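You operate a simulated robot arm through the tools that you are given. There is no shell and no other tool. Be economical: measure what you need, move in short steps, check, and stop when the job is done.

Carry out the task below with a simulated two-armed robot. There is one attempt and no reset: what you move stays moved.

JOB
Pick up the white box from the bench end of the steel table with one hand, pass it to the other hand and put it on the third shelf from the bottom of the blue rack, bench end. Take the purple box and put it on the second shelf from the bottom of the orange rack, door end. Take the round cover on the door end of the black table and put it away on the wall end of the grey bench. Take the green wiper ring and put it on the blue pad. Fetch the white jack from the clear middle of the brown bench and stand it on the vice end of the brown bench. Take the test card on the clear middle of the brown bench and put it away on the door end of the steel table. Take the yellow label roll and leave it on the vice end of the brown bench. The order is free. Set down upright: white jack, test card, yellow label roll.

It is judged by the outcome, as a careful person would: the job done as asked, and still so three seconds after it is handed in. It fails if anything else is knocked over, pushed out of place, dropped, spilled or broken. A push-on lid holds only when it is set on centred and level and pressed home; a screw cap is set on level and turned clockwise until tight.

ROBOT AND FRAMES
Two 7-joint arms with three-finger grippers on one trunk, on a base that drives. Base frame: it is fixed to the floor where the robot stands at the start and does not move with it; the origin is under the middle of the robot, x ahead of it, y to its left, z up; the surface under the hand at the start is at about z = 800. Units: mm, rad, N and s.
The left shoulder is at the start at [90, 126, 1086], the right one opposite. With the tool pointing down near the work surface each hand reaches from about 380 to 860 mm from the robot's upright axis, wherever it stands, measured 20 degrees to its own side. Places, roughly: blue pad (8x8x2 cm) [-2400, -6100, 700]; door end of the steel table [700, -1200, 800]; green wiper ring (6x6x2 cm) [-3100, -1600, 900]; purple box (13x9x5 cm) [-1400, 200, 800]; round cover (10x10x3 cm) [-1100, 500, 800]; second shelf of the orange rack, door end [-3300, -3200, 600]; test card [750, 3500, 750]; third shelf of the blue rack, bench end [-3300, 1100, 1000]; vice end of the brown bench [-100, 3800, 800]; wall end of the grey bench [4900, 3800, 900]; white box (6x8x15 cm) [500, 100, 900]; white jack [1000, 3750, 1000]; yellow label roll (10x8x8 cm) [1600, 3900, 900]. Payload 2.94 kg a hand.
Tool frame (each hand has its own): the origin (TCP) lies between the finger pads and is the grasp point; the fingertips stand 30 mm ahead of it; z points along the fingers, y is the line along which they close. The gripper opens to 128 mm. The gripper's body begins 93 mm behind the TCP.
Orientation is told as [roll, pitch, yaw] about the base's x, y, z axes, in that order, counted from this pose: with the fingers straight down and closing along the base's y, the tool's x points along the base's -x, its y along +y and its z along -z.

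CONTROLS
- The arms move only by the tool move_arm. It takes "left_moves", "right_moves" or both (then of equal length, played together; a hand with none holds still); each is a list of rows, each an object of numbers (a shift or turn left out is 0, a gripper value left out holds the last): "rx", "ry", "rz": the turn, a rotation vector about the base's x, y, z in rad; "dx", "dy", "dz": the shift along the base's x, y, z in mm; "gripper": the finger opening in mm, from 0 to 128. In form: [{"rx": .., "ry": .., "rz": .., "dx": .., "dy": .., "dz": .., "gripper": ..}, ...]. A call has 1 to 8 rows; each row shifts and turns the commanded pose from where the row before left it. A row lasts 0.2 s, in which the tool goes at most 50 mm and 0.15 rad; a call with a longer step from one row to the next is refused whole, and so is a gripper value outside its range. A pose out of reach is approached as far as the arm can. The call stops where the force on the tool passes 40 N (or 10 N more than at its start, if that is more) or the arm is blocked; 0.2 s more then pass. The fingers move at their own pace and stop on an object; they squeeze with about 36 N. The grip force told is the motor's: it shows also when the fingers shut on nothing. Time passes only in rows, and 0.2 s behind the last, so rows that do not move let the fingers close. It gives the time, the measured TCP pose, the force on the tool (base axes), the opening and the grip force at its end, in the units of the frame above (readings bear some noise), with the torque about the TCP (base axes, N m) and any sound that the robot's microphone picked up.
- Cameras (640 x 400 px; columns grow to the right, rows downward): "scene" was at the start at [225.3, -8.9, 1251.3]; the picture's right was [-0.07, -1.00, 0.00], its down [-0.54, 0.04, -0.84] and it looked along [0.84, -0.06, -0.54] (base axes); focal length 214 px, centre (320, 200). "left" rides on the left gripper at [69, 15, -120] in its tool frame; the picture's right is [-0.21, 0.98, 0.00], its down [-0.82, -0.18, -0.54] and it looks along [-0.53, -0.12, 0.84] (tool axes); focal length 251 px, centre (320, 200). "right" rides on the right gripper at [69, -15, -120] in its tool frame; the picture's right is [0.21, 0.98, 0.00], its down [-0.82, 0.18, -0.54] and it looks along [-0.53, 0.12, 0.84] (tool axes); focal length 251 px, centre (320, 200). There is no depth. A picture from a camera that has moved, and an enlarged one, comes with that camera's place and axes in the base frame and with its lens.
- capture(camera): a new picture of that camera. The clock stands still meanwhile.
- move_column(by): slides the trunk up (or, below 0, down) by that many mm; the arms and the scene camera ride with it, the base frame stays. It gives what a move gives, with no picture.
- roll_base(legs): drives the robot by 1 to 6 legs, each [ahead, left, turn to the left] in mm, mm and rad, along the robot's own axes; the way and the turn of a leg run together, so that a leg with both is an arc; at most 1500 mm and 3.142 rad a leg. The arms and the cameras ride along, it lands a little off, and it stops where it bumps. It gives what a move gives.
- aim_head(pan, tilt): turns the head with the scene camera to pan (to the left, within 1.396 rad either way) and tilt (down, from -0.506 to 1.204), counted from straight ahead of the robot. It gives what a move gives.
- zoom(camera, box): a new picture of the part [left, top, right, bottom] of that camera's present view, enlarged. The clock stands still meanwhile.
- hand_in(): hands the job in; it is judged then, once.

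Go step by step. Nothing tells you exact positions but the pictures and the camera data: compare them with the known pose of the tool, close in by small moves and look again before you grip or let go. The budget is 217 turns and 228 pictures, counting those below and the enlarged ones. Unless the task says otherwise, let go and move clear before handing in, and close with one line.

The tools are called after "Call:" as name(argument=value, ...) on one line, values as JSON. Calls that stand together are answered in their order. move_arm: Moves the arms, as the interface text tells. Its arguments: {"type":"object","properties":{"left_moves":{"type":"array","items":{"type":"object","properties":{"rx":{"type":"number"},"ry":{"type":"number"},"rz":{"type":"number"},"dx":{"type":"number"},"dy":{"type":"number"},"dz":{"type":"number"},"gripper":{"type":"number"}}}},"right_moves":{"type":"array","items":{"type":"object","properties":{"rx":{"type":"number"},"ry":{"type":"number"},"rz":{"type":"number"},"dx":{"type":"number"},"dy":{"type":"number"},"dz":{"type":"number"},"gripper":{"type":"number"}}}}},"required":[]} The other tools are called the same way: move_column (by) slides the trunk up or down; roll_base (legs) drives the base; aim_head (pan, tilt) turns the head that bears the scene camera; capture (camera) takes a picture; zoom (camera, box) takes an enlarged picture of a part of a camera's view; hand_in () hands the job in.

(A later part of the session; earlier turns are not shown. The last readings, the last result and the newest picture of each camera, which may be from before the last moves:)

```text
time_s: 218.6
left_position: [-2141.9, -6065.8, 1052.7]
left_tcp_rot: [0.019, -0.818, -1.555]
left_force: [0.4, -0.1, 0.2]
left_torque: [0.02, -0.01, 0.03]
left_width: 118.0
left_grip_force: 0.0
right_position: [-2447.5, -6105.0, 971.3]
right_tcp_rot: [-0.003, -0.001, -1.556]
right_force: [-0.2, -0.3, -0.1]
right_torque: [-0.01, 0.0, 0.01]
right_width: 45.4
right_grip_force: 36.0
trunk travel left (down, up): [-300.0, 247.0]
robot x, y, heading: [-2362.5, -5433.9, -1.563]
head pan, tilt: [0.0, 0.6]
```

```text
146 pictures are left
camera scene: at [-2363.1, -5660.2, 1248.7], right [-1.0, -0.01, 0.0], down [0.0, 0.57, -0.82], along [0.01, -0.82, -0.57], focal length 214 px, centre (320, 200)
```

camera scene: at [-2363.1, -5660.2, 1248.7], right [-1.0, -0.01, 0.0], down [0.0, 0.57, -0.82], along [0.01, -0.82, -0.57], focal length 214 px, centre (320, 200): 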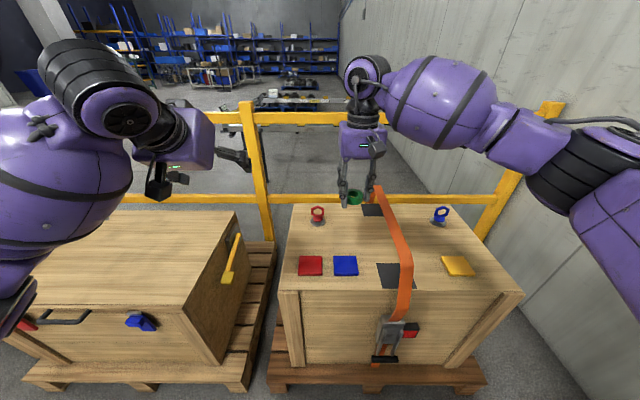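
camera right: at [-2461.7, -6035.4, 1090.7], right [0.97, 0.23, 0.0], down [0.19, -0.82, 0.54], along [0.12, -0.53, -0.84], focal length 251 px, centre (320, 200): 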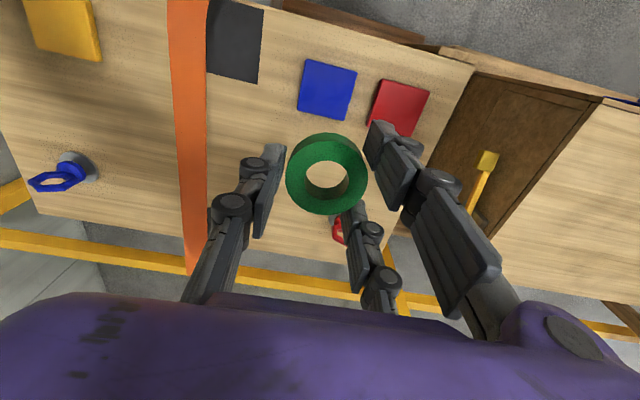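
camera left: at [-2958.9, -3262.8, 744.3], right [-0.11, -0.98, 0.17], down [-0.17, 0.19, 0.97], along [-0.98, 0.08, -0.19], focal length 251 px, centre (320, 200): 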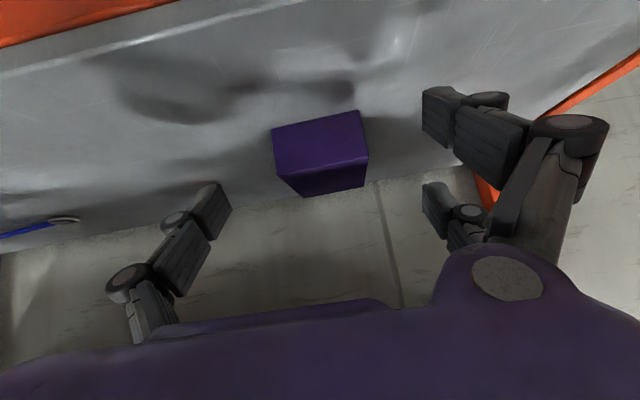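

The pad is at [-2437, -6095, 700]. I'll correct by 10 mm each way and lower the ring close to it.

Call:
move_arm(right_moves=[{"dx": 10, "dy": 10, "dz": -45}, {"dz": -45}, {"dz": -45}, {"dz": -40}, {"dz": -20}])

Call:
capture(camera="right")

Call:
capture(camera="scene")

```text
time_s: 219.8
left_position: [-2142.6, -6065.3, 1052.9]
left_tcp_rot: [0.019, -0.821, -1.557]
left_force: [-0.3, 0.4, 0.3]
left_torque: [0.0, 0.02, -0.02]
left_width: 118.2
left_grip_force: 0.0
right_position: [-2434.4, -6094.5, 778.4]
right_tcp_rot: [-0.003, -0.001, -1.557]
right_force: [-0.8, -0.5, -0.5]
right_torque: [0.0, -0.01, 0.02]
right_width: 45.5
right_grip_force: 36.1
trunk travel left (down, up): [-300.0, 247.0]
robot x, y, heading: [-2362.4, -5433.2, -1.566]
head pan, tilt: [0.0, 0.6]
```

```text
145 pictures are left
camera right: at [-2448.3, -6024.1, 897.0], right [0.97, 0.23, 0.0], down [0.19, -0.82, 0.54], along [0.12, -0.53, -0.84], focal length 251 px, centre (320, 200)
```

right: 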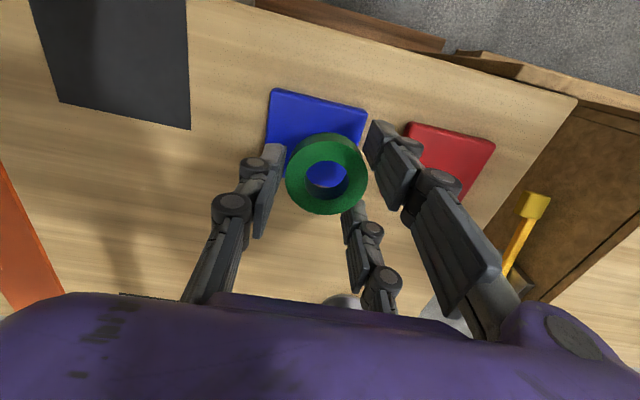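

```text
144 pictures are left
camera scene: at [-2362.8, -5659.7, 1248.8], right [-1.0, -0.01, 0.0], down [0.0, 0.57, -0.82], along [0.01, -0.82, -0.57], focal length 214 px, centre (320, 200)
```

scene: 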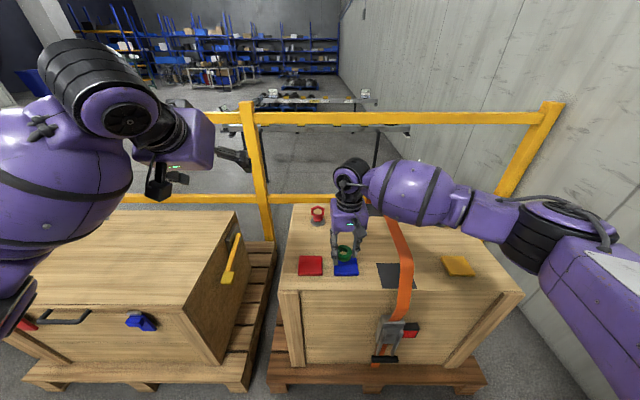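

The pad centre reads [-2440, -6098]. I'll make a small correction and lower until contact.

Call:
move_arm(right_moves=[{"dx": -5, "dy": -4, "dz": -20}, {"dz": -12}, {"dz": -5}, {"dz": -4}, {"dz": -4}, {"dz": -3}, {"dz": -3}])

Call:
capture(camera="right")

```text
time_s: 221.4
left_position: [-2142.9, -6061.9, 1055.9]
left_tcp_rot: [0.02, -0.824, -1.555]
left_force: [0.3, 0.5, 0.0]
left_torque: [0.0, 0.0, 0.0]
left_width: 118.1
left_grip_force: 0.1
right_position: [-2437.5, -6096.4, 733.5]
right_tcp_rot: [0.001, -0.011, -1.556]
right_force: [-2.5, 2.5, 40.8]
right_torque: [0.66, -0.08, 0.04]
right_width: 45.8
right_grip_force: 35.4
trunk travel left (down, up): [-300.0, 247.0]
robot x, y, heading: [-2366.5, -5430.4, -1.563]
head pan, tilt: [0.0, 0.6]
```

```text
143 pictures are left
camera right: at [-2453.0, -6026.0, 851.1], right [0.97, 0.23, 0.0], down [0.19, -0.81, 0.55], along [0.12, -0.53, -0.84], focal length 251 px, centre (320, 200)
```

right: 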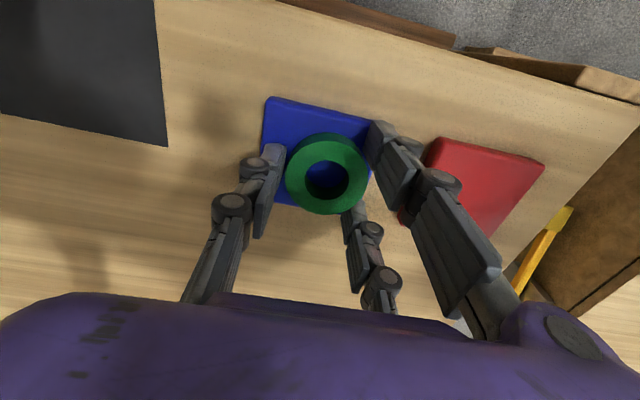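

The ring rests on the pad, centred to within a few mm. I'll ease off the pressure, open, and rise.

Call:
move_arm(right_moves=[{"dz": 5}, {"gripper": 60}, {"gripper": 66}, {"gripper": 66}, {"dz": 20}, {"dz": 40}, {"dz": 50}, {"dz": 50}])

Call:
capture(camera="right")

```text
time_s: 223.2
left_position: [-2142.2, -6064.4, 1053.0]
left_tcp_rot: [0.018, -0.823, -1.554]
left_force: [0.4, 0.9, 0.2]
left_torque: [0.01, -0.01, 0.01]
left_width: 118.1
left_grip_force: 0.0
right_position: [-2439.0, -6093.0, 889.2]
right_tcp_rot: [-0.004, -0.001, -1.556]
right_force: [0.1, -0.5, 0.4]
right_torque: [-0.02, 0.01, -0.03]
right_width: 66.1
right_grip_force: 0.0
trunk travel left (down, up): [-300.0, 247.0]
robot x, y, heading: [-2366.1, -5434.2, -1.561]
head pan, tilt: [0.0, 0.6]
```

```text
142 pictures are left
camera right: at [-2453.6, -6023.4, 1008.3], right [0.97, 0.23, 0.0], down [0.19, -0.82, 0.54], along [0.12, -0.53, -0.84], focal length 251 px, centre (320, 200)
```

right: 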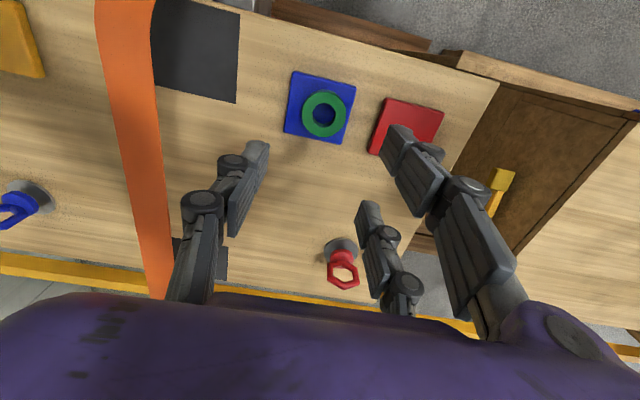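

The ring is on the blue pad. I'll retract and straighten both hands, back out up the lane, and turn round toward the bench end.

Call:
move_arm(left_moves=[{"rx": 0.137, "dz": 20}, {"rx": 0.137, "dz": 20, "dy": 20}, {"rx": 0.137, "dz": 20, "dy": 20}, {"rx": 0.137, "dy": 20}, {"rx": 0.137, "dy": 20}, {"rx": 0.137, "dy": 20}], right_moves=[{"dz": 45}, {"dz": 45}, {"dz": 45, "dx": -15}, {"dz": 45, "dx": -15}, {"dy": 45, "dx": -15}, {"dy": 45, "dx": -15}])

Call:
roll_base(legs=[[-1200, 0, 0], [-1200, 0, 0], [0, 250, 0], [0, 0, 1.57], [0, 0, 1.56]])

Call:
aim_head(pan=0.0, tilt=0.3)

Call:
capture(camera="scene")

```text
time_s: 224.6
left_position: [-2140.5, -5962.7, 1115.5]
left_tcp_rot: [0.03, 0.001, -1.56]
left_force: [0.0, 0.3, -0.3]
left_torque: [0.01, -0.03, -0.02]
left_width: 118.2
left_grip_force: 0.0
right_position: [-2497.5, -6006.2, 1068.0]
right_tcp_rot: [-0.003, 0.0, -1.558]
right_force: [-0.4, 0.7, 0.1]
right_torque: [-0.01, 0.0, 0.04]
right_width: 65.7
right_grip_force: 0.1
trunk travel left (down, up): [-300.0, 247.0]
robot x, y, heading: [-2365.0, -5433.6, -1.564]
head pan, tilt: [0.0, 0.6]
```

```text
time_s: 246.2
left_position: [-2278.2, -2499.4, 1114.7]
left_tcp_rot: [0.032, 0.001, 1.497]
left_force: [0.0, -0.3, -1.1]
left_torque: [-0.03, -0.02, 0.02]
left_width: 118.1
left_grip_force: 0.1
right_position: [-1918.4, -2485.6, 1066.2]
right_tcp_rot: [-0.005, 0.0, 1.501]
right_force: [-0.3, 0.6, -0.6]
right_torque: [0.0, 0.0, -0.02]
right_width: 66.2
right_grip_force: 0.1
trunk travel left (down, up): [-300.0, 247.0]
robot x, y, heading: [-2097.4, -3046.7, 1.49]
head pan, tilt: [0.0, 0.6]
```

```text
time_s: 247.0
left_position: [-2277.5, -2499.2, 1115.4]
left_tcp_rot: [0.032, 0.002, 1.5]
left_force: [-0.2, -0.3, 0.1]
left_torque: [-0.02, 0.02, 0.05]
left_width: 117.9
left_grip_force: 0.0
right_position: [-1918.1, -2484.3, 1068.2]
right_tcp_rot: [-0.005, -0.001, 1.5]
right_force: [-0.3, 1.0, 0.2]
right_torque: [0.01, 0.02, -0.01]
right_width: 66.0
right_grip_force: 0.1
trunk travel left (down, up): [-300.0, 247.0]
robot x, y, heading: [-2098.5, -3043.2, 1.493]
head pan, tilt: [0.0, 0.3]
```

```text
141 pictures are left
camera scene: at [-2080.7, -2821.0, 1276.2], right [1.0, -0.08, 0.0], down [-0.02, -0.3, -0.96], along [0.07, 0.95, -0.3], focal length 214 px, centre (320, 200)
```

scene: 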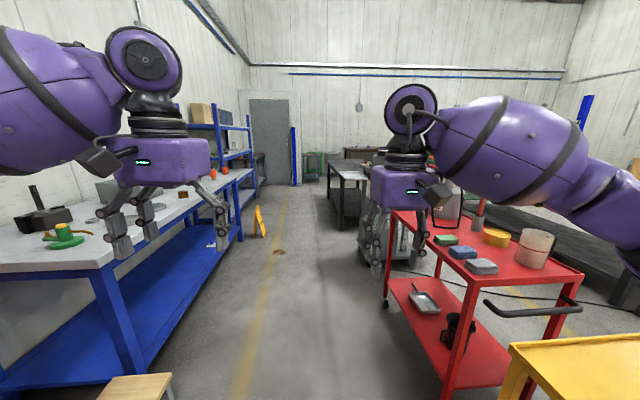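

The lane back is clear; I'll stay clear of the yellow sign at x of about -2680. I'll drive north to y of about 1800, then turn east round the end of the black table.

Call:
roll_base(legs=[[1500, 0, 0.075], [1500, 0, 0], [1500, 0, 0], [350, 0, 0], [0, 0, -1.57]])

Call:
capture(camera="scene")

```text
time_s: 274.6
left_position: [-1577.1, 2121.5, 1116.0]
left_tcp_rot: [0.032, 0.0, 0.032]
left_force: [0.3, -0.2, 0.4]
left_torque: [0.03, -0.01, -0.03]
left_width: 117.9
left_grip_force: 0.1
right_position: [-1524.7, 1765.5, 1067.7]
right_tcp_rot: [-0.004, 0.0, 0.038]
right_force: [0.2, -0.8, -0.3]
right_torque: [0.03, 0.02, 0.01]
right_width: 65.9
right_grip_force: 0.0
trunk travel left (down, up): [-300.0, 247.0]
robot x, y, heading: [-2102.1, 1886.3, 0.031]
head pan, tilt: [0.0, 0.3]
```

```text
140 pictures are left
camera scene: at [-1873.1, 1889.1, 1276.3], right [0.03, -1.0, 0.0], down [-0.3, -0.01, -0.96], along [0.95, 0.03, -0.3], focal length 214 px, centre (320, 200)
```

scene: 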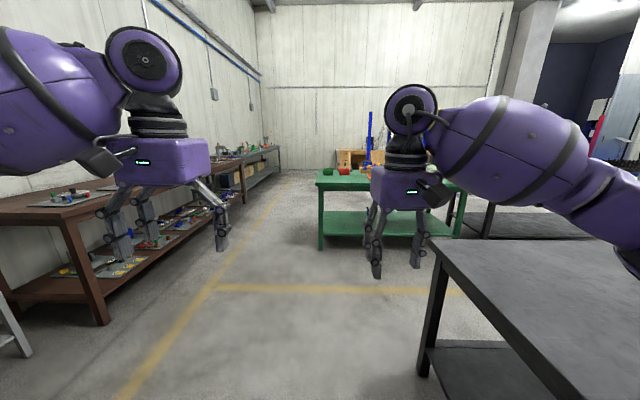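

I'll drive east past the table end, turn to face the black table from the corridor side, and sidestep to the cover.

Call:
roll_base(legs=[[1000, 0, -0.03], [700, 0, 0], [0, 0, 1.57], [0, 0, 1.57], [0, 1270, 0]])

Call:
aim_head(pan=0.0, tilt=0.6)

Call:
capture(camera="scene")

```text
time_s: 301.9
left_position: [-1046.5, 398.2, 1115.4]
left_tcp_rot: [0.032, 0.001, 3.062]
left_force: [0.4, 0.4, -1.0]
left_torque: [0.0, 0.04, -0.01]
left_width: 117.9
left_grip_force: 0.1
right_position: [-1057.1, 759.0, 1067.4]
right_tcp_rot: [-0.004, 0.001, 3.065]
right_force: [0.0, -0.3, 0.0]
right_torque: [-0.02, 0.0, 0.01]
right_width: 65.8
right_grip_force: 0.1
trunk travel left (down, up): [-300.0, 247.0]
robot x, y, heading: [-497.8, 574.1, 3.058]
head pan, tilt: [0.0, 0.3]
```

```text
time_s: 302.7
left_position: [-1046.0, 399.0, 1115.4]
left_tcp_rot: [0.033, 0.001, 3.062]
left_force: [0.5, -0.9, 0.2]
left_torque: [0.01, 0.0, 0.01]
left_width: 118.0
left_grip_force: 0.1
right_position: [-1056.9, 759.0, 1067.3]
right_tcp_rot: [-0.003, -0.002, 3.064]
right_force: [-0.4, 0.1, -0.1]
right_torque: [0.0, 0.02, 0.0]
right_width: 66.0
right_grip_force: 0.0
trunk travel left (down, up): [-300.0, 247.0]
robot x, y, heading: [-496.7, 577.4, 3.057]
head pan, tilt: [0.0, 0.6]
```

```text
139 pictures are left
camera scene: at [-719.4, 591.0, 1248.9], right [0.08, 1.0, 0.0], down [0.56, -0.05, -0.83], along [-0.82, 0.07, -0.56], focal length 214 px, centre (320, 200)
```

scene: 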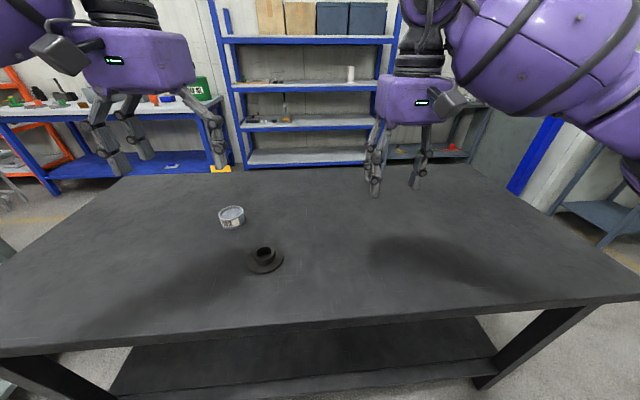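

The cover lies at about [-1096, 482], and the white box is visible standing on its shelf. I'll look closer at the cover's shape before gripping.

Call:
zoom(camera="scene", box=[205, 190, 325, 290])

Call:
move_arm(left_moves=[{"dx": -20, "dy": 30, "gripper": 128}, {"dx": -25, "dy": 30}, {"dz": -45}, {"dz": -45}])

Call:
capture(camera="left")

```text
4.00 times, centred on (265, 240) of scene
camera zoom: at [-719.4, 591.0, 1248.9], right [0.08, 1.0, 0.0], down [0.56, -0.05, -0.83], along [-0.82, 0.07, -0.56], focal length 858 px, centre (540, 40)
```

zoom: 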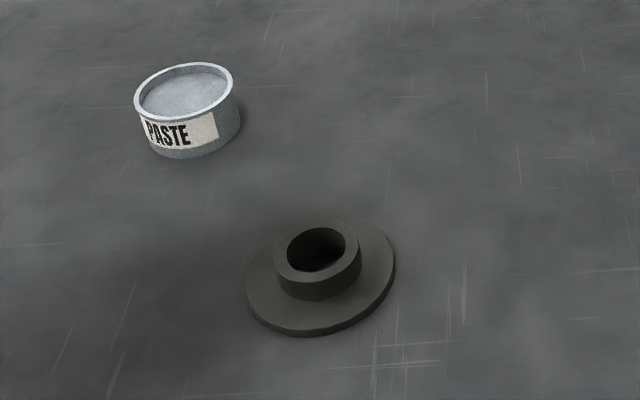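

```text
time_s: 303.7
left_position: [-1091.0, 463.8, 1026.1]
left_tcp_rot: [0.031, 0.001, 3.063]
left_force: [0.4, 0.2, -0.3]
left_torque: [0.01, -0.02, 0.01]
left_width: 128.0
left_grip_force: 0.1
right_position: [-1057.8, 760.3, 1066.5]
right_tcp_rot: [-0.002, 0.001, 3.063]
right_force: [-0.1, -0.2, -0.2]
right_torque: [0.05, 0.01, 0.02]
right_width: 65.9
right_grip_force: 0.0
trunk travel left (down, up): [-300.0, 247.0]
robot x, y, heading: [-496.6, 574.3, 3.059]
head pan, tilt: [0.0, 0.6]
```

```text
137 pictures are left
camera left: at [-1024.6, 446.0, 1145.6], right [-0.29, -0.96, 0.03], down [-0.8, 0.26, 0.53], along [-0.52, 0.13, -0.84], focal length 251 px, centre (320, 200)
```

left: 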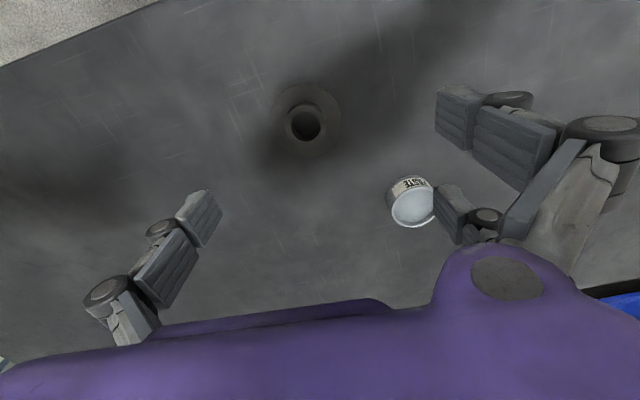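

The cover is a flange disc with a hub about 55 mm across. I'll grip the hub with vertical fingers, aligning over [-1101, 481] and going down.

Call:
move_arm(left_moves=[{"dx": -10, "dy": 17, "rx": 0.03, "gripper": 100}, {"dz": -45}, {"dz": -45}, {"dz": -35}])

Call:
capture(camera="left")

```text
time_s: 304.7
left_position: [-1100.9, 478.2, 902.7]
left_tcp_rot: [0.001, -0.002, 3.062]
left_force: [0.6, 0.4, -0.2]
left_torque: [-0.02, -0.02, -0.01]
left_width: 100.1
left_grip_force: 0.0
right_position: [-1058.2, 758.8, 1066.2]
right_tcp_rot: [-0.003, -0.001, 3.065]
right_force: [0.9, -0.5, 0.3]
right_torque: [-0.02, -0.01, 0.01]
right_width: 66.1
right_grip_force: 0.1
trunk travel left (down, up): [-300.0, 247.0]
robot x, y, heading: [-496.7, 575.6, 3.06]
head pan, tilt: [0.0, 0.6]
```

```text
136 pictures are left
camera left: at [-1035.3, 457.0, 1022.2], right [-0.29, -0.96, 0.0], down [-0.8, 0.25, 0.54], along [-0.52, 0.16, -0.84], focal length 251 px, centre (320, 200)
```

left: 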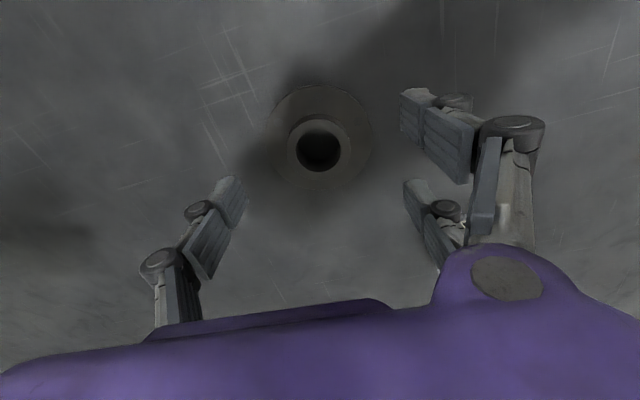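

It's well centred. I'll go down to the flange and close on the hub.

Call:
move_arm(left_moves=[{"dx": -3, "dz": -30}, {"dz": -10}, {"dz": -6}, {"dz": -4}, {"gripper": 40}, {"gripper": 40}, {"gripper": 40}])

Call:
capture(camera="left")

```text
time_s: 306.3
left_position: [-1104.9, 476.2, 851.9]
left_tcp_rot: [0.001, -0.002, 3.06]
left_force: [0.0, 2.0, 2.3]
left_torque: [0.13, 0.08, -0.01]
left_width: 45.4
left_grip_force: 36.5
right_position: [-1057.8, 759.8, 1066.0]
right_tcp_rot: [-0.003, 0.001, 3.065]
right_force: [0.0, 0.1, 0.5]
right_torque: [0.01, -0.03, 0.02]
right_width: 65.7
right_grip_force: 0.1
trunk travel left (down, up): [-300.0, 247.0]
robot x, y, heading: [-495.2, 577.4, 3.063]
head pan, tilt: [0.0, 0.6]
```

```text
135 pictures are left
camera left: at [-1037.3, 455.0, 970.8], right [-0.29, -0.96, 0.0], down [-0.8, 0.25, 0.54], along [-0.52, 0.16, -0.84], focal length 251 px, centre (320, 200)
```

left: 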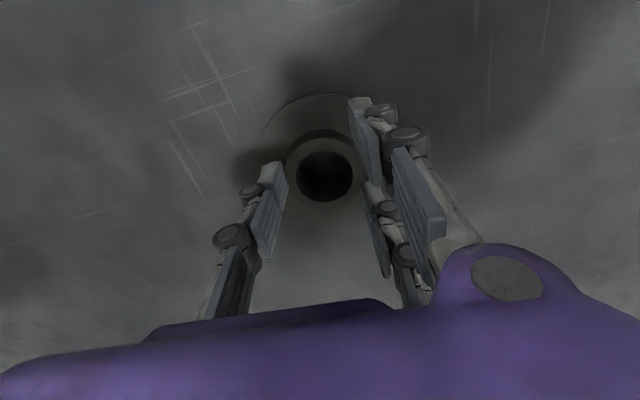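

Closed on the hub at 45.4 mm with 36 N. I'll lift and check.

Call:
move_arm(left_moves=[{"dz": 15}, {"dz": 40}, {"dz": 50}, {"dz": 50}, {"dz": 50}, {"dz": 50}])

Call:
capture(camera="left")

```text
time_s: 307.7
left_position: [-1102.4, 477.7, 1109.3]
left_tcp_rot: [0.002, -0.001, 3.062]
left_force: [0.8, -0.3, -2.8]
left_torque: [0.05, -0.05, 0.0]
left_width: 45.6
left_grip_force: 36.4
right_position: [-1056.5, 759.1, 1068.3]
right_tcp_rot: [-0.002, 0.001, 3.065]
right_force: [0.7, 0.3, 0.3]
right_torque: [0.01, 0.02, 0.02]
right_width: 66.1
right_grip_force: 0.0
trunk travel left (down, up): [-300.0, 247.0]
robot x, y, heading: [-494.0, 574.9, 3.06]
head pan, tilt: [0.0, 0.6]
```

```text
134 pictures are left
camera left: at [-1035.1, 456.5, 1229.1], right [-0.29, -0.96, 0.0], down [-0.8, 0.25, 0.54], along [-0.52, 0.16, -0.84], focal length 251 px, centre (320, 200)
```

left: 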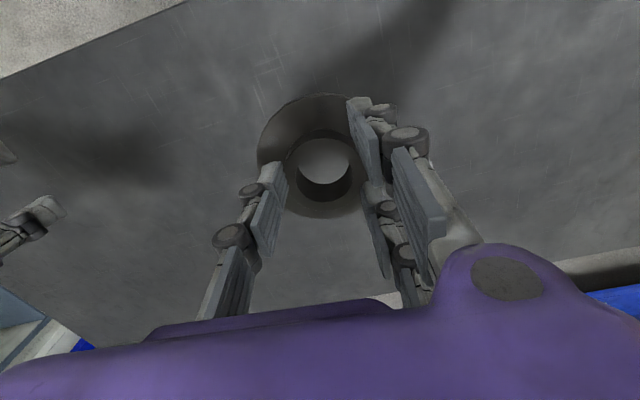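

The cover is held. I'll go back up the corridor, turn to face the brown bench and have a look at it.

Call:
roll_base(legs=[[-130, 0, 0.08], [0, -1450, 0], [0, 0, -1.57], [500, 0, 0], [0, -900, 0]])

Call:
aim_head(pan=0.0, tilt=0.35)

Call:
capture(camera="scene")

```text
time_s: 336.0
left_position: [397.3, 3142.8, 1110.1]
left_tcp_rot: [0.003, 0.0, 1.576]
left_force: [0.0, 0.4, -2.4]
left_torque: [-0.03, -0.03, 0.04]
left_width: 45.5
left_grip_force: 36.3
right_position: [682.2, 3119.9, 1066.8]
right_tcp_rot: [-0.002, -0.001, 1.578]
right_force: [0.5, 0.2, -0.5]
right_torque: [-0.04, -0.06, 0.04]
right_width: 66.0
right_grip_force: 0.0
trunk travel left (down, up): [-300.0, 247.0]
robot x, y, heading: [548.3, 2550.4, 1.572]
head pan, tilt: [0.0, 0.6]
```

```text
time_s: 336.8
left_position: [397.6, 3142.9, 1108.4]
left_tcp_rot: [0.002, 0.0, 1.576]
left_force: [0.3, 0.2, -1.3]
left_torque: [-0.04, 0.01, -0.02]
left_width: 45.5
left_grip_force: 36.2
right_position: [682.3, 3121.0, 1066.5]
right_tcp_rot: [-0.003, 0.0, 1.578]
right_force: [-0.4, 0.0, -0.1]
right_torque: [0.0, 0.0, -0.01]
right_width: 66.1
right_grip_force: 0.0
trunk travel left (down, up): [-300.0, 247.0]
robot x, y, heading: [549.9, 2542.6, 1.575]
head pan, tilt: [0.0, 0.351]
```

```text
133 pictures are left
camera scene: at [546.3, 2772.9, 1271.5], right [1.0, 0.0, 0.0], down [0.0, -0.34, -0.94], along [0.0, 0.94, -0.34], focal length 214 px, centre (320, 200)
```

scene: 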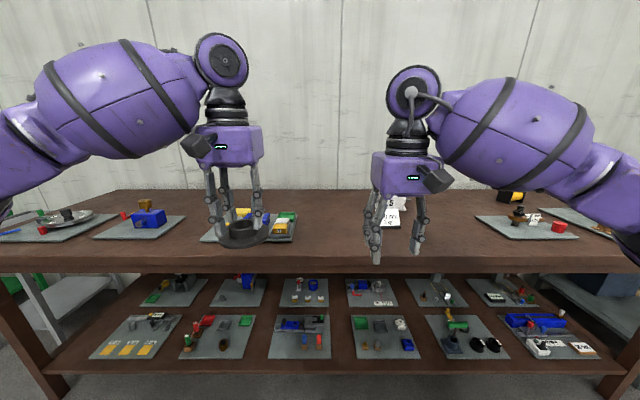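

The bench holds trays with a clear middle; my right hand hides the card and jack. I'll move it aside and look again.

Call:
move_arm(right_moves=[{"dx": 45, "dz": 20}, {"dx": 45, "dz": 20}, {"dx": 45, "dz": 20}, {"dx": 45, "dz": 20}, {"dx": 45, "dz": 20}])

Call:
capture(camera="scene")

Call:
zoom(camera="scene", box=[340, 160, 500, 260])

```text
time_s: 338.0
left_position: [398.5, 3141.7, 1110.6]
left_tcp_rot: [0.001, -0.002, 1.575]
left_force: [0.6, -0.3, -2.4]
left_torque: [0.0, 0.03, 0.01]
left_width: 45.3
left_grip_force: 36.2
right_position: [911.1, 3119.2, 1169.8]
right_tcp_rot: [-0.001, -0.001, 1.579]
right_force: [-0.2, -0.5, -0.4]
right_torque: [0.01, 0.07, -0.04]
right_width: 66.0
right_grip_force: 0.1
trunk travel left (down, up): [-300.0, 247.0]
robot x, y, heading: [545.1, 2544.9, 1.569]
head pan, tilt: [0.0, 0.351]
```

```text
132 pictures are left
camera scene: at [547.0, 2772.1, 1271.7], right [1.0, 0.0, 0.0], down [0.0, -0.34, -0.94], along [0.0, 0.94, -0.34], focal length 214 px, centre (320, 200)
```

scene: 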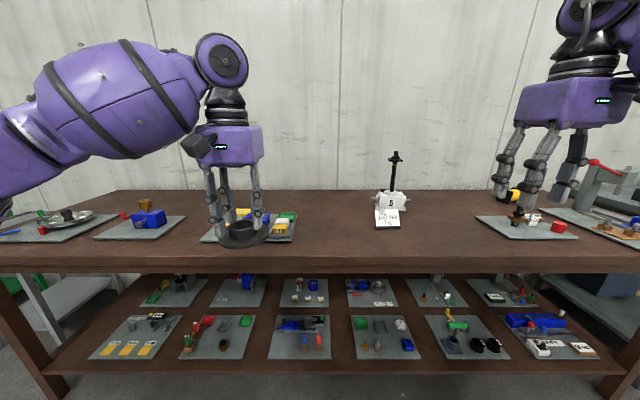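

```text
4.00 times, centred on (420, 210) of scene
camera zoom: at [547.0, 2772.1, 1271.7], right [1.0, 0.0, 0.0], down [0.0, -0.34, -0.94], along [0.0, 0.94, -0.34], focal length 858 px, centre (-80, 160)
```

zoom: 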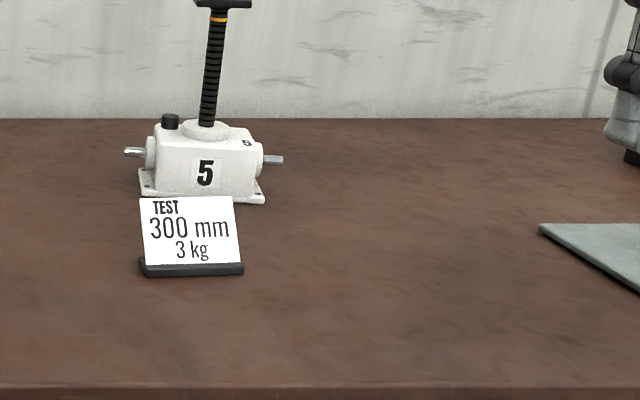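

The jack stands behind the test card in the clear middle. Next I'll go left to see the vice end of the bench at about x = -100.

Call:
roll_base(legs=[[0, 650, 0]])

Call:
move_arm(left_moves=[{"dx": -40, "dz": 25}, {"dx": -40, "dz": 25}, {"dx": -40}, {"dx": -40}, {"dx": -40}])

Call:
aim_head(pan=0.0, tilt=0.5)

Call:
capture(camera="scene")

```text
time_s: 344.0
left_position: [-229.5, 3143.2, 1109.0]
left_tcp_rot: [0.002, -0.002, 1.574]
left_force: [-0.3, -0.9, -2.8]
left_torque: [0.04, -0.01, 0.0]
left_width: 45.2
left_grip_force: 35.7
right_position: [281.7, 3120.5, 1169.5]
right_tcp_rot: [-0.003, -0.001, 1.576]
right_force: [-0.3, -0.2, -0.3]
right_torque: [0.01, -0.02, -0.02]
right_width: 66.0
right_grip_force: 0.1
trunk travel left (down, up): [-300.0, 247.0]
robot x, y, heading: [-85.4, 2545.7, 1.571]
head pan, tilt: [0.0, 0.351]
```

```text
time_s: 345.2
left_position: [-429.5, 3142.0, 1159.0]
left_tcp_rot: [0.0, -0.001, 1.571]
left_force: [-1.1, 0.4, -3.8]
left_torque: [-0.04, -0.01, 0.0]
left_width: 45.6
left_grip_force: 36.1
right_position: [281.8, 3120.3, 1168.7]
right_tcp_rot: [-0.004, 0.002, 1.575]
right_force: [-0.4, 1.0, -0.6]
right_torque: [0.0, -0.04, -0.01]
right_width: 65.8
right_grip_force: 0.0
trunk travel left (down, up): [-300.0, 247.0]
robot x, y, heading: [-80.5, 2549.3, 1.573]
head pan, tilt: [0.0, 0.351]
```

```text
time_s: 345.9
left_position: [-427.3, 3142.8, 1159.7]
left_tcp_rot: [0.002, -0.001, 1.573]
left_force: [0.0, -0.3, -2.3]
left_torque: [-0.01, 0.0, -0.04]
left_width: 45.3
left_grip_force: 35.8
right_position: [283.8, 3119.1, 1168.9]
right_tcp_rot: [-0.004, 0.001, 1.575]
right_force: [0.6, 0.8, 0.4]
right_torque: [-0.02, 0.03, 0.01]
right_width: 65.7
right_grip_force: 0.1
trunk travel left (down, up): [-300.0, 247.0]
robot x, y, heading: [-83.9, 2545.5, 1.573]
head pan, tilt: [0.0, 0.499]
```

```text
130 pictures are left
camera scene: at [-82.0, 2771.1, 1257.9], right [1.0, 0.0, 0.0], down [0.0, -0.48, -0.88], along [0.0, 0.88, -0.48], focal length 214 px, centre (320, 200)
```

scene: 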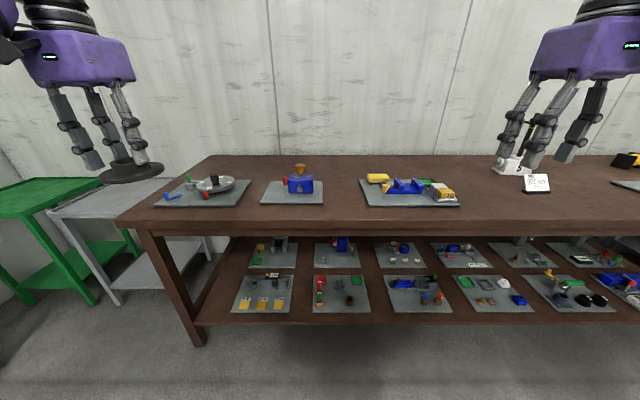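

The vice end has free space behind and between the trays, at about [-100, 3800]. Now I'll go back to the middle and look at the jack with the right hand camera.

Call:
roll_base(legs=[[0, -800, 0]])

Call:
move_arm(left_moves=[{"dx": 40}, {"dx": 40}], right_moves=[{"dx": -30, "dz": 30, "gripper": 110}, {"dx": -30, "dz": 30}])

Call:
capture(camera="right")

Call:
capture(camera="scene")

Call:
zoom(camera="scene", box=[300, 100, 460, 220])

```text
time_s: 353.1
left_position: [381.4, 3139.0, 1160.3]
left_tcp_rot: [0.002, 0.0, 1.534]
left_force: [-0.8, -0.3, -2.9]
left_torque: [0.0, -0.03, 0.02]
left_width: 45.6
left_grip_force: 36.1
right_position: [1088.6, 3088.0, 1169.1]
right_tcp_rot: [-0.003, 0.0, 1.538]
right_force: [0.4, -0.1, -0.5]
right_torque: [0.01, 0.02, -0.01]
right_width: 65.9
right_grip_force: 0.0
trunk travel left (down, up): [-300.0, 247.0]
robot x, y, heading: [697.3, 2529.1, 1.533]
head pan, tilt: [0.0, 0.499]
```

```text
time_s: 353.8
left_position: [457.8, 3136.4, 1157.9]
left_tcp_rot: [0.002, -0.001, 1.534]
left_force: [-0.6, 0.3, -3.6]
left_torque: [-0.05, -0.04, -0.04]
left_width: 45.5
left_grip_force: 35.9
right_position: [1026.4, 3088.5, 1228.3]
right_tcp_rot: [-0.004, 0.002, 1.535]
right_force: [0.3, 0.6, 0.0]
right_torque: [0.0, -0.01, 0.0]
right_width: 110.1
right_grip_force: 0.0
trunk travel left (down, up): [-300.0, 247.0]
robot x, y, heading: [703.5, 2532.1, 1.531]
head pan, tilt: [0.0, 0.499]
```

```text
129 pictures are left
camera right: at [1040.7, 3021.1, 1347.1], right [-0.98, -0.18, 0.0], down [-0.15, 0.83, 0.54], along [-0.1, 0.53, -0.84], focal length 251 px, centre (320, 200)
```

right: 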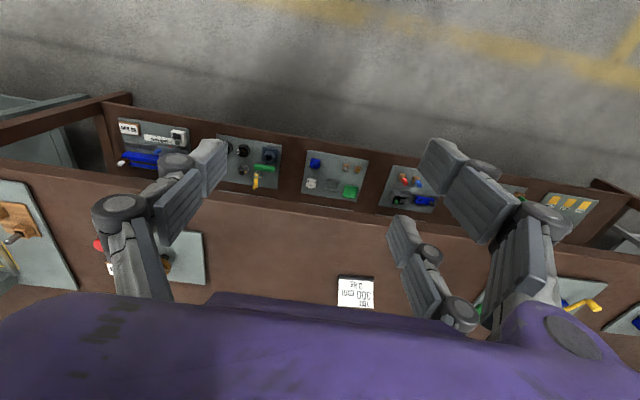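

```text
128 pictures are left
camera scene: at [711.1, 2754.4, 1257.9], right [1.0, -0.04, 0.0], down [-0.02, -0.48, -0.88], along [0.04, 0.88, -0.48], focal length 214 px, centre (320, 200)
```

scene: 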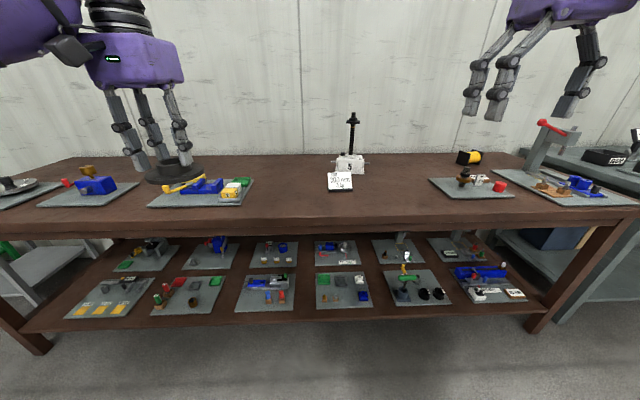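

```text
3.33 times, centred on (380, 160) of scene
camera zoom: at [711.1, 2754.4, 1257.9], right [1.0, -0.04, 0.0], down [-0.02, -0.48, -0.88], along [0.04, 0.88, -0.48], focal length 715 px, centre (120, 333)
```

zoom: 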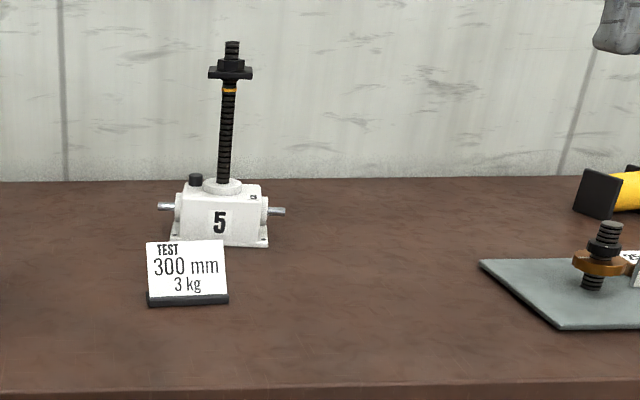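

The jack's screw pole stands at about [917, 3827], bare from z of about 945 to 1079, and the bench top is at about 850. I'll grip the pole with the right hand tilted 45°, so first I'll tilt the hand and drive in.

Call:
move_arm(right_moves=[{"rx": 0.13, "dx": -15}, {"rx": 0.13, "dx": -15}, {"rx": 0.13, "dx": -15}, {"rx": 0.13, "dx": -15}, {"rx": 0.13, "dx": -15}, {"rx": 0.132, "dx": -15}])

Call:
roll_base(legs=[[400, -70, 0.04]])

Call:
capture(camera="scene")

Call:
capture(camera="right")

```text
time_s: 355.1
left_position: [458.3, 3137.0, 1158.5]
left_tcp_rot: [0.003, 0.001, 1.535]
left_force: [0.4, -0.7, -2.9]
left_torque: [-0.02, 0.0, -0.03]
left_width: 45.2
left_grip_force: 36.2
right_position: [940.8, 3089.7, 1229.0]
right_tcp_rot: [0.031, -0.784, 1.524]
right_force: [-0.5, 0.4, -0.3]
right_torque: [0.01, 0.02, 0.01]
right_width: 110.0
right_grip_force: 0.0
trunk travel left (down, up): [-300.0, 247.0]
robot x, y, heading: [701.8, 2530.3, 1.534]
head pan, tilt: [0.0, 0.499]
```

```text
time_s: 357.7
left_position: [522.0, 3530.0, 1158.4]
left_tcp_rot: [0.001, 0.002, 1.562]
left_force: [-0.3, -0.7, -3.2]
left_torque: [-0.06, 0.0, 0.01]
left_width: 45.3
left_grip_force: 36.4
right_position: [1005.4, 3494.4, 1230.0]
right_tcp_rot: [0.029, -0.781, 1.549]
right_force: [-0.5, 0.6, 0.0]
right_torque: [0.03, -0.01, 0.0]
right_width: 109.9
right_grip_force: 0.1
trunk travel left (down, up): [-300.0, 247.0]
robot x, y, heading: [780.5, 2928.0, 1.553]
head pan, tilt: [0.0, 0.499]
```

```text
126 pictures are left
camera scene: at [784.9, 3153.2, 1257.9], right [1.0, -0.01, 0.0], down [-0.01, -0.48, -0.88], along [0.01, 0.88, -0.48], focal length 214 px, centre (320, 200)
```

scene: 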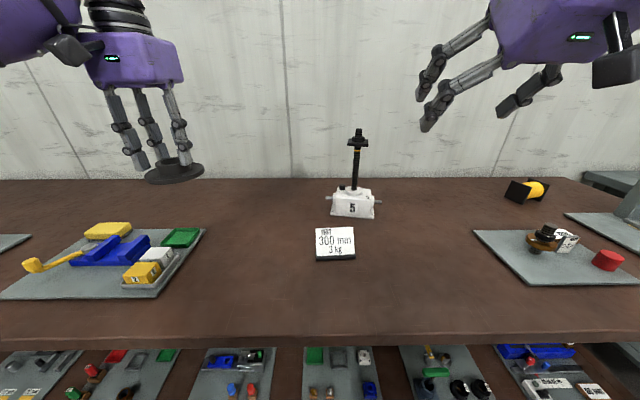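

```text
125 pictures are left
camera right: at [1022.7, 3362.0, 1264.7], right [-0.98, -0.15, -0.13], down [-0.16, 0.2, 0.97], along [-0.12, 0.97, -0.22], focal length 251 px, centre (320, 200)
```

right: 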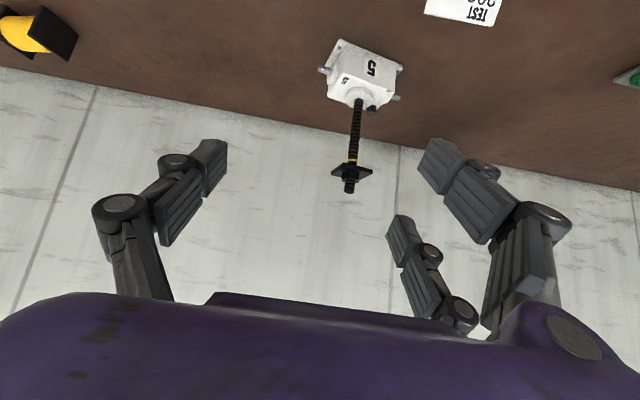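

Both views agree: the pole is at [914, 3830]. I'll drive in 150 mm and bring the right hand to the pre-grasp point.

Call:
roll_base(legs=[[150, 0, 0.01]])

Call:
move_arm(right_moves=[{"dx": -23, "dy": 19, "dz": -31}, {"dx": -23, "dy": 19, "dz": -31}, {"dx": -23, "dy": 19, "dz": -31}, {"dx": -23, "dy": 19, "dz": -31}])

Call:
capture(camera="right")

Call:
capture(camera="scene")

```text
time_s: 359.1
left_position: [517.7, 3681.3, 1158.7]
left_tcp_rot: [0.001, 0.002, 1.572]
left_force: [-0.7, 0.0, -2.7]
left_torque: [-0.05, 0.02, 0.05]
left_width: 45.3
left_grip_force: 36.4
right_position: [1002.5, 3650.4, 1230.0]
right_tcp_rot: [0.029, -0.781, 1.557]
right_force: [0.3, -0.4, 0.6]
right_torque: [-0.05, -0.02, -0.02]
right_width: 110.2
right_grip_force: 0.0
trunk travel left (down, up): [-300.0, 247.0]
robot x, y, heading: [780.3, 3087.4, 1.566]
head pan, tilt: [0.0, 0.499]
```

```text
time_s: 360.1
left_position: [517.2, 3683.6, 1156.3]
left_tcp_rot: [-0.001, -0.002, 1.571]
left_force: [-0.3, -0.7, -2.5]
left_torque: [-0.04, -0.01, -0.04]
left_width: 45.6
left_grip_force: 36.4
right_position: [908.6, 3725.1, 1101.4]
right_tcp_rot: [0.029, -0.781, 1.56]
right_force: [0.0, 0.1, -0.4]
right_torque: [-0.02, -0.02, -0.03]
right_width: 109.6
right_grip_force: 0.0
trunk travel left (down, up): [-300.0, 247.0]
robot x, y, heading: [782.8, 3083.3, 1.567]
head pan, tilt: [0.0, 0.499]
```

```text
124 pictures are left
camera right: at [928.0, 3593.5, 1136.7], right [-0.98, -0.16, -0.13], down [-0.16, 0.2, 0.97], along [-0.13, 0.97, -0.22], focal length 251 px, centre (320, 200)
```

right: 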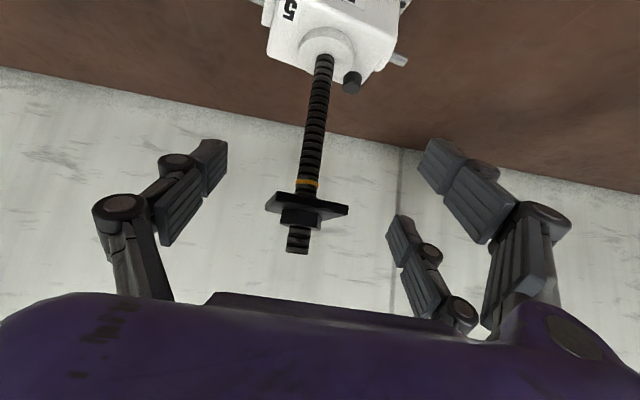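

```text
123 pictures are left
camera scene: at [783.6, 3309.7, 1257.6], right [1.0, -0.01, 0.0], down [0.0, -0.48, -0.88], along [0.0, 0.88, -0.48], focal length 214 px, centre (320, 200)
```

scene: 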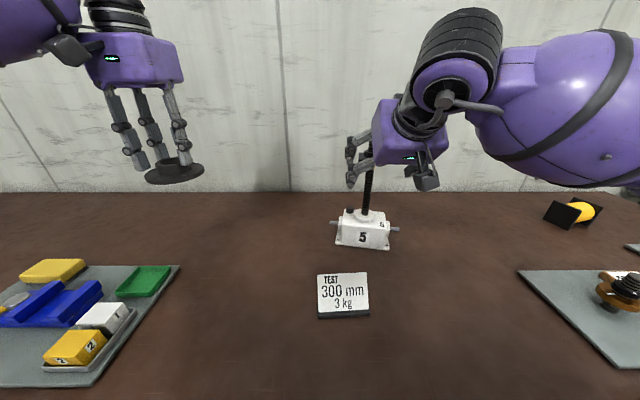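

The pole is at [911, 3820]. I'll go in along the 45° line and close on it.

Call:
move_arm(right_moves=[{"dx": 1, "dy": 24, "dz": -28}, {"dx": 1, "dy": 24, "dz": -28}, {"dy": 24, "dz": -28}, {"dy": 23, "dz": -27}, {"gripper": 10}, {"gripper": 10}, {"gripper": 10}, {"gripper": 10}])

Call:
capture(camera="right")

Call:
capture(camera="scene")

```text
time_s: 361.9
left_position: [516.9, 3680.8, 1158.5]
left_tcp_rot: [0.0, -0.002, 1.569]
left_force: [0.0, -0.3, -3.0]
left_torque: [-0.02, -0.01, 0.0]
left_width: 45.4
left_grip_force: 36.5
right_position: [910.4, 3822.0, 992.1]
right_tcp_rot: [0.033, -0.785, 1.56]
right_force: [-2.5, -6.1, 8.4]
right_torque: [0.55, -0.02, 0.0]
right_width: 18.4
right_grip_force: 35.9
trunk travel left (down, up): [-300.0, 247.0]
robot x, y, heading: [782.8, 3085.0, 1.567]
head pan, tilt: [0.0, 0.499]
```

```text
122 pictures are left
camera right: at [929.5, 3689.2, 1027.9], right [-0.98, -0.16, -0.13], down [-0.16, 0.2, 0.97], along [-0.13, 0.97, -0.22], focal length 251 px, centre (320, 200)
```

right: 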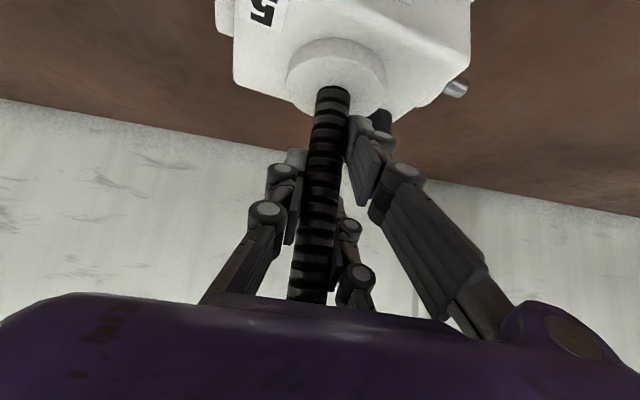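

```text
121 pictures are left
camera scene: at [783.7, 3306.8, 1258.2], right [1.0, 0.0, 0.0], down [0.0, -0.48, -0.88], along [0.0, 0.88, -0.48], focal length 214 px, centre (320, 200)
```

scene: 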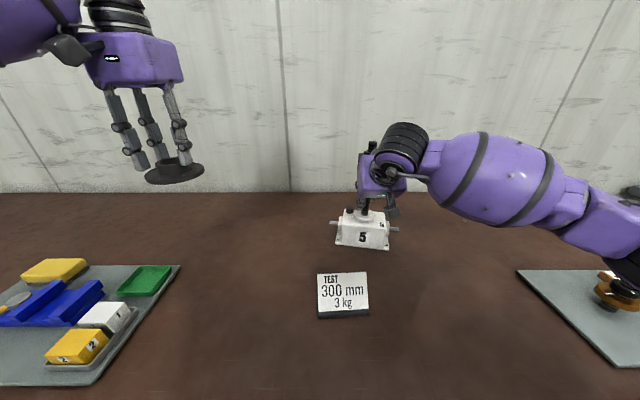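

It's gripped on the pole at 18.4 mm. I'll lift slowly.

Call:
move_arm(right_moves=[{"dz": 10}, {"dz": 20}, {"dz": 30}, {"dz": 30}, {"dz": 30}])

Call:
capture(camera="right")

Call:
capture(camera="scene")

```text
time_s: 363.1
left_position: [517.0, 3684.1, 1158.1]
left_tcp_rot: [0.002, 0.002, 1.571]
left_force: [-0.2, -0.6, -2.5]
left_torque: [0.01, 0.02, -0.03]
left_width: 45.5
left_grip_force: 36.2
right_position: [913.0, 3824.2, 1110.3]
right_tcp_rot: [0.026, -0.773, 1.562]
right_force: [-1.2, -0.7, -28.7]
right_torque: [0.09, 0.03, -0.01]
right_width: 18.2
right_grip_force: 36.1
trunk travel left (down, up): [-300.0, 247.0]
robot x, y, heading: [785.3, 3081.0, 1.565]
head pan, tilt: [0.0, 0.499]
```

```text
120 pictures are left
camera right: at [932.1, 3692.3, 1145.8], right [-0.98, -0.16, -0.13], down [-0.16, 0.21, 0.96], along [-0.13, 0.96, -0.23], focal length 251 px, centre (320, 200)
```

right: 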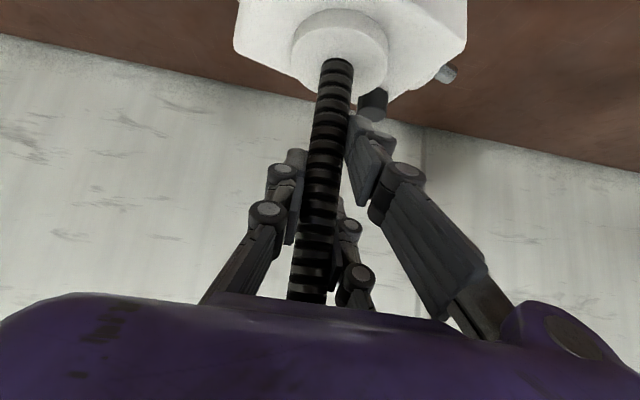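

```text
119 pictures are left
camera scene: at [784.2, 3310.3, 1257.5], right [1.0, 0.0, 0.0], down [0.0, -0.48, -0.88], along [0.0, 0.88, -0.48], focal length 214 px, centre (320, 200)
```

scene: 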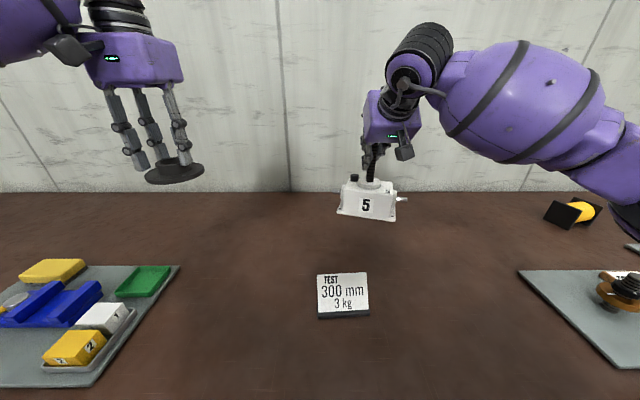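

The jack weighs about 2.9 kg, and the nut plate above the fingers backs up the grip. I'll raise it a bit more and sidestep left to the vice end.

Call:
move_arm(right_moves=[{"dz": 25}, {"dz": 25}])

Call:
roll_base(legs=[[0, 500, 0], [0, 520, 0]])

Call:
aim_head(pan=0.0, tilt=0.6)

Call:
capture(camera="scene")

Call:
capture(camera="right")

```text
time_s: 363.7
left_position: [517.2, 3683.2, 1158.2]
left_tcp_rot: [0.0, 0.003, 1.573]
left_force: [-0.2, -0.2, -3.6]
left_torque: [0.0, 0.01, 0.0]
left_width: 45.4
left_grip_force: 35.9
right_position: [913.1, 3823.2, 1160.2]
right_tcp_rot: [0.025, -0.774, 1.562]
right_force: [-0.9, -1.7, -30.9]
right_torque: [0.04, -0.16, -0.04]
right_width: 18.8
right_grip_force: 36.3
trunk travel left (down, up): [-300.0, 247.0]
robot x, y, heading: [781.7, 3083.4, 1.568]
head pan, tilt: [0.0, 0.499]
```

```text
time_s: 373.4
left_position: [-521.9, 3691.3, 1157.6]
left_tcp_rot: [0.002, 0.001, 1.57]
left_force: [0.5, -0.5, -4.0]
left_torque: [-0.02, -0.04, 0.01]
left_width: 45.3
left_grip_force: 36.5
right_position: [-127.4, 3832.4, 1161.1]
right_tcp_rot: [0.028, -0.777, 1.559]
right_force: [-0.3, 0.2, -28.4]
right_torque: [0.22, -0.1, -0.02]
right_width: 18.7
right_grip_force: 35.9
trunk travel left (down, up): [-300.0, 247.0]
robot x, y, heading: [-254.4, 3090.0, 1.566]
head pan, tilt: [0.0, 0.499]
```

```text
time_s: 374.1
left_position: [-521.1, 3692.4, 1156.4]
left_tcp_rot: [0.0, 0.002, 1.57]
left_force: [-0.7, -0.6, -3.0]
left_torque: [-0.05, 0.01, -0.03]
left_width: 45.5
left_grip_force: 36.0
right_position: [-127.3, 3831.1, 1159.3]
right_tcp_rot: [0.026, -0.77, 1.562]
right_force: [-1.2, 0.4, -26.5]
right_torque: [0.23, -0.1, -0.03]
right_width: 18.7
right_grip_force: 35.9
trunk travel left (down, up): [-300.0, 247.0]
robot x, y, heading: [-258.7, 3088.7, 1.564]
head pan, tilt: [0.0, 0.6]
```

```text
118 pictures are left
camera scene: at [-255.2, 3315.9, 1248.2], right [1.0, 0.0, 0.0], down [0.0, -0.57, -0.82], along [0.0, 0.82, -0.57], focal length 214 px, centre (320, 200)
```

scene: 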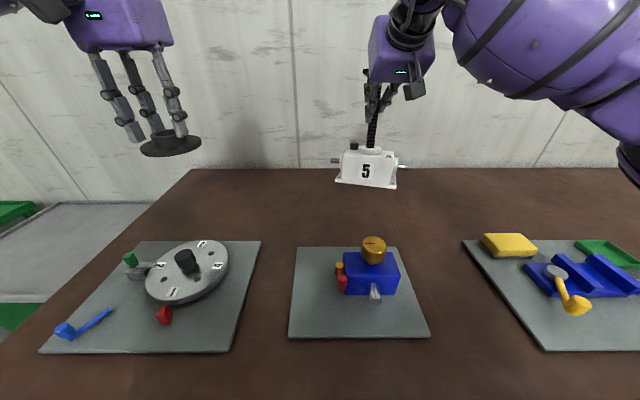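

```text
117 pictures are left
camera right: at [-108.8, 3700.2, 1195.2], right [-0.98, -0.16, -0.13], down [-0.17, 0.21, 0.96], along [-0.13, 0.96, -0.23], focal length 251 px, centre (320, 200)
```

right: 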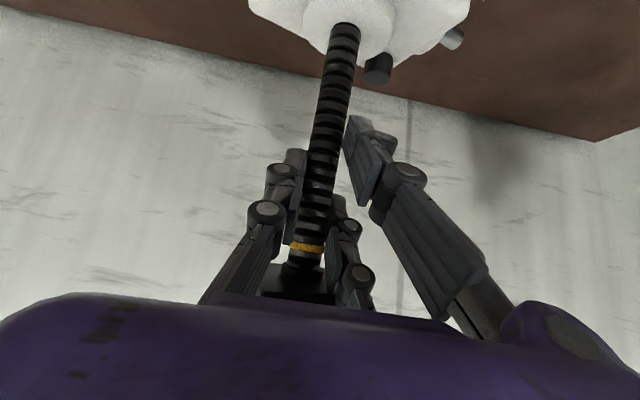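

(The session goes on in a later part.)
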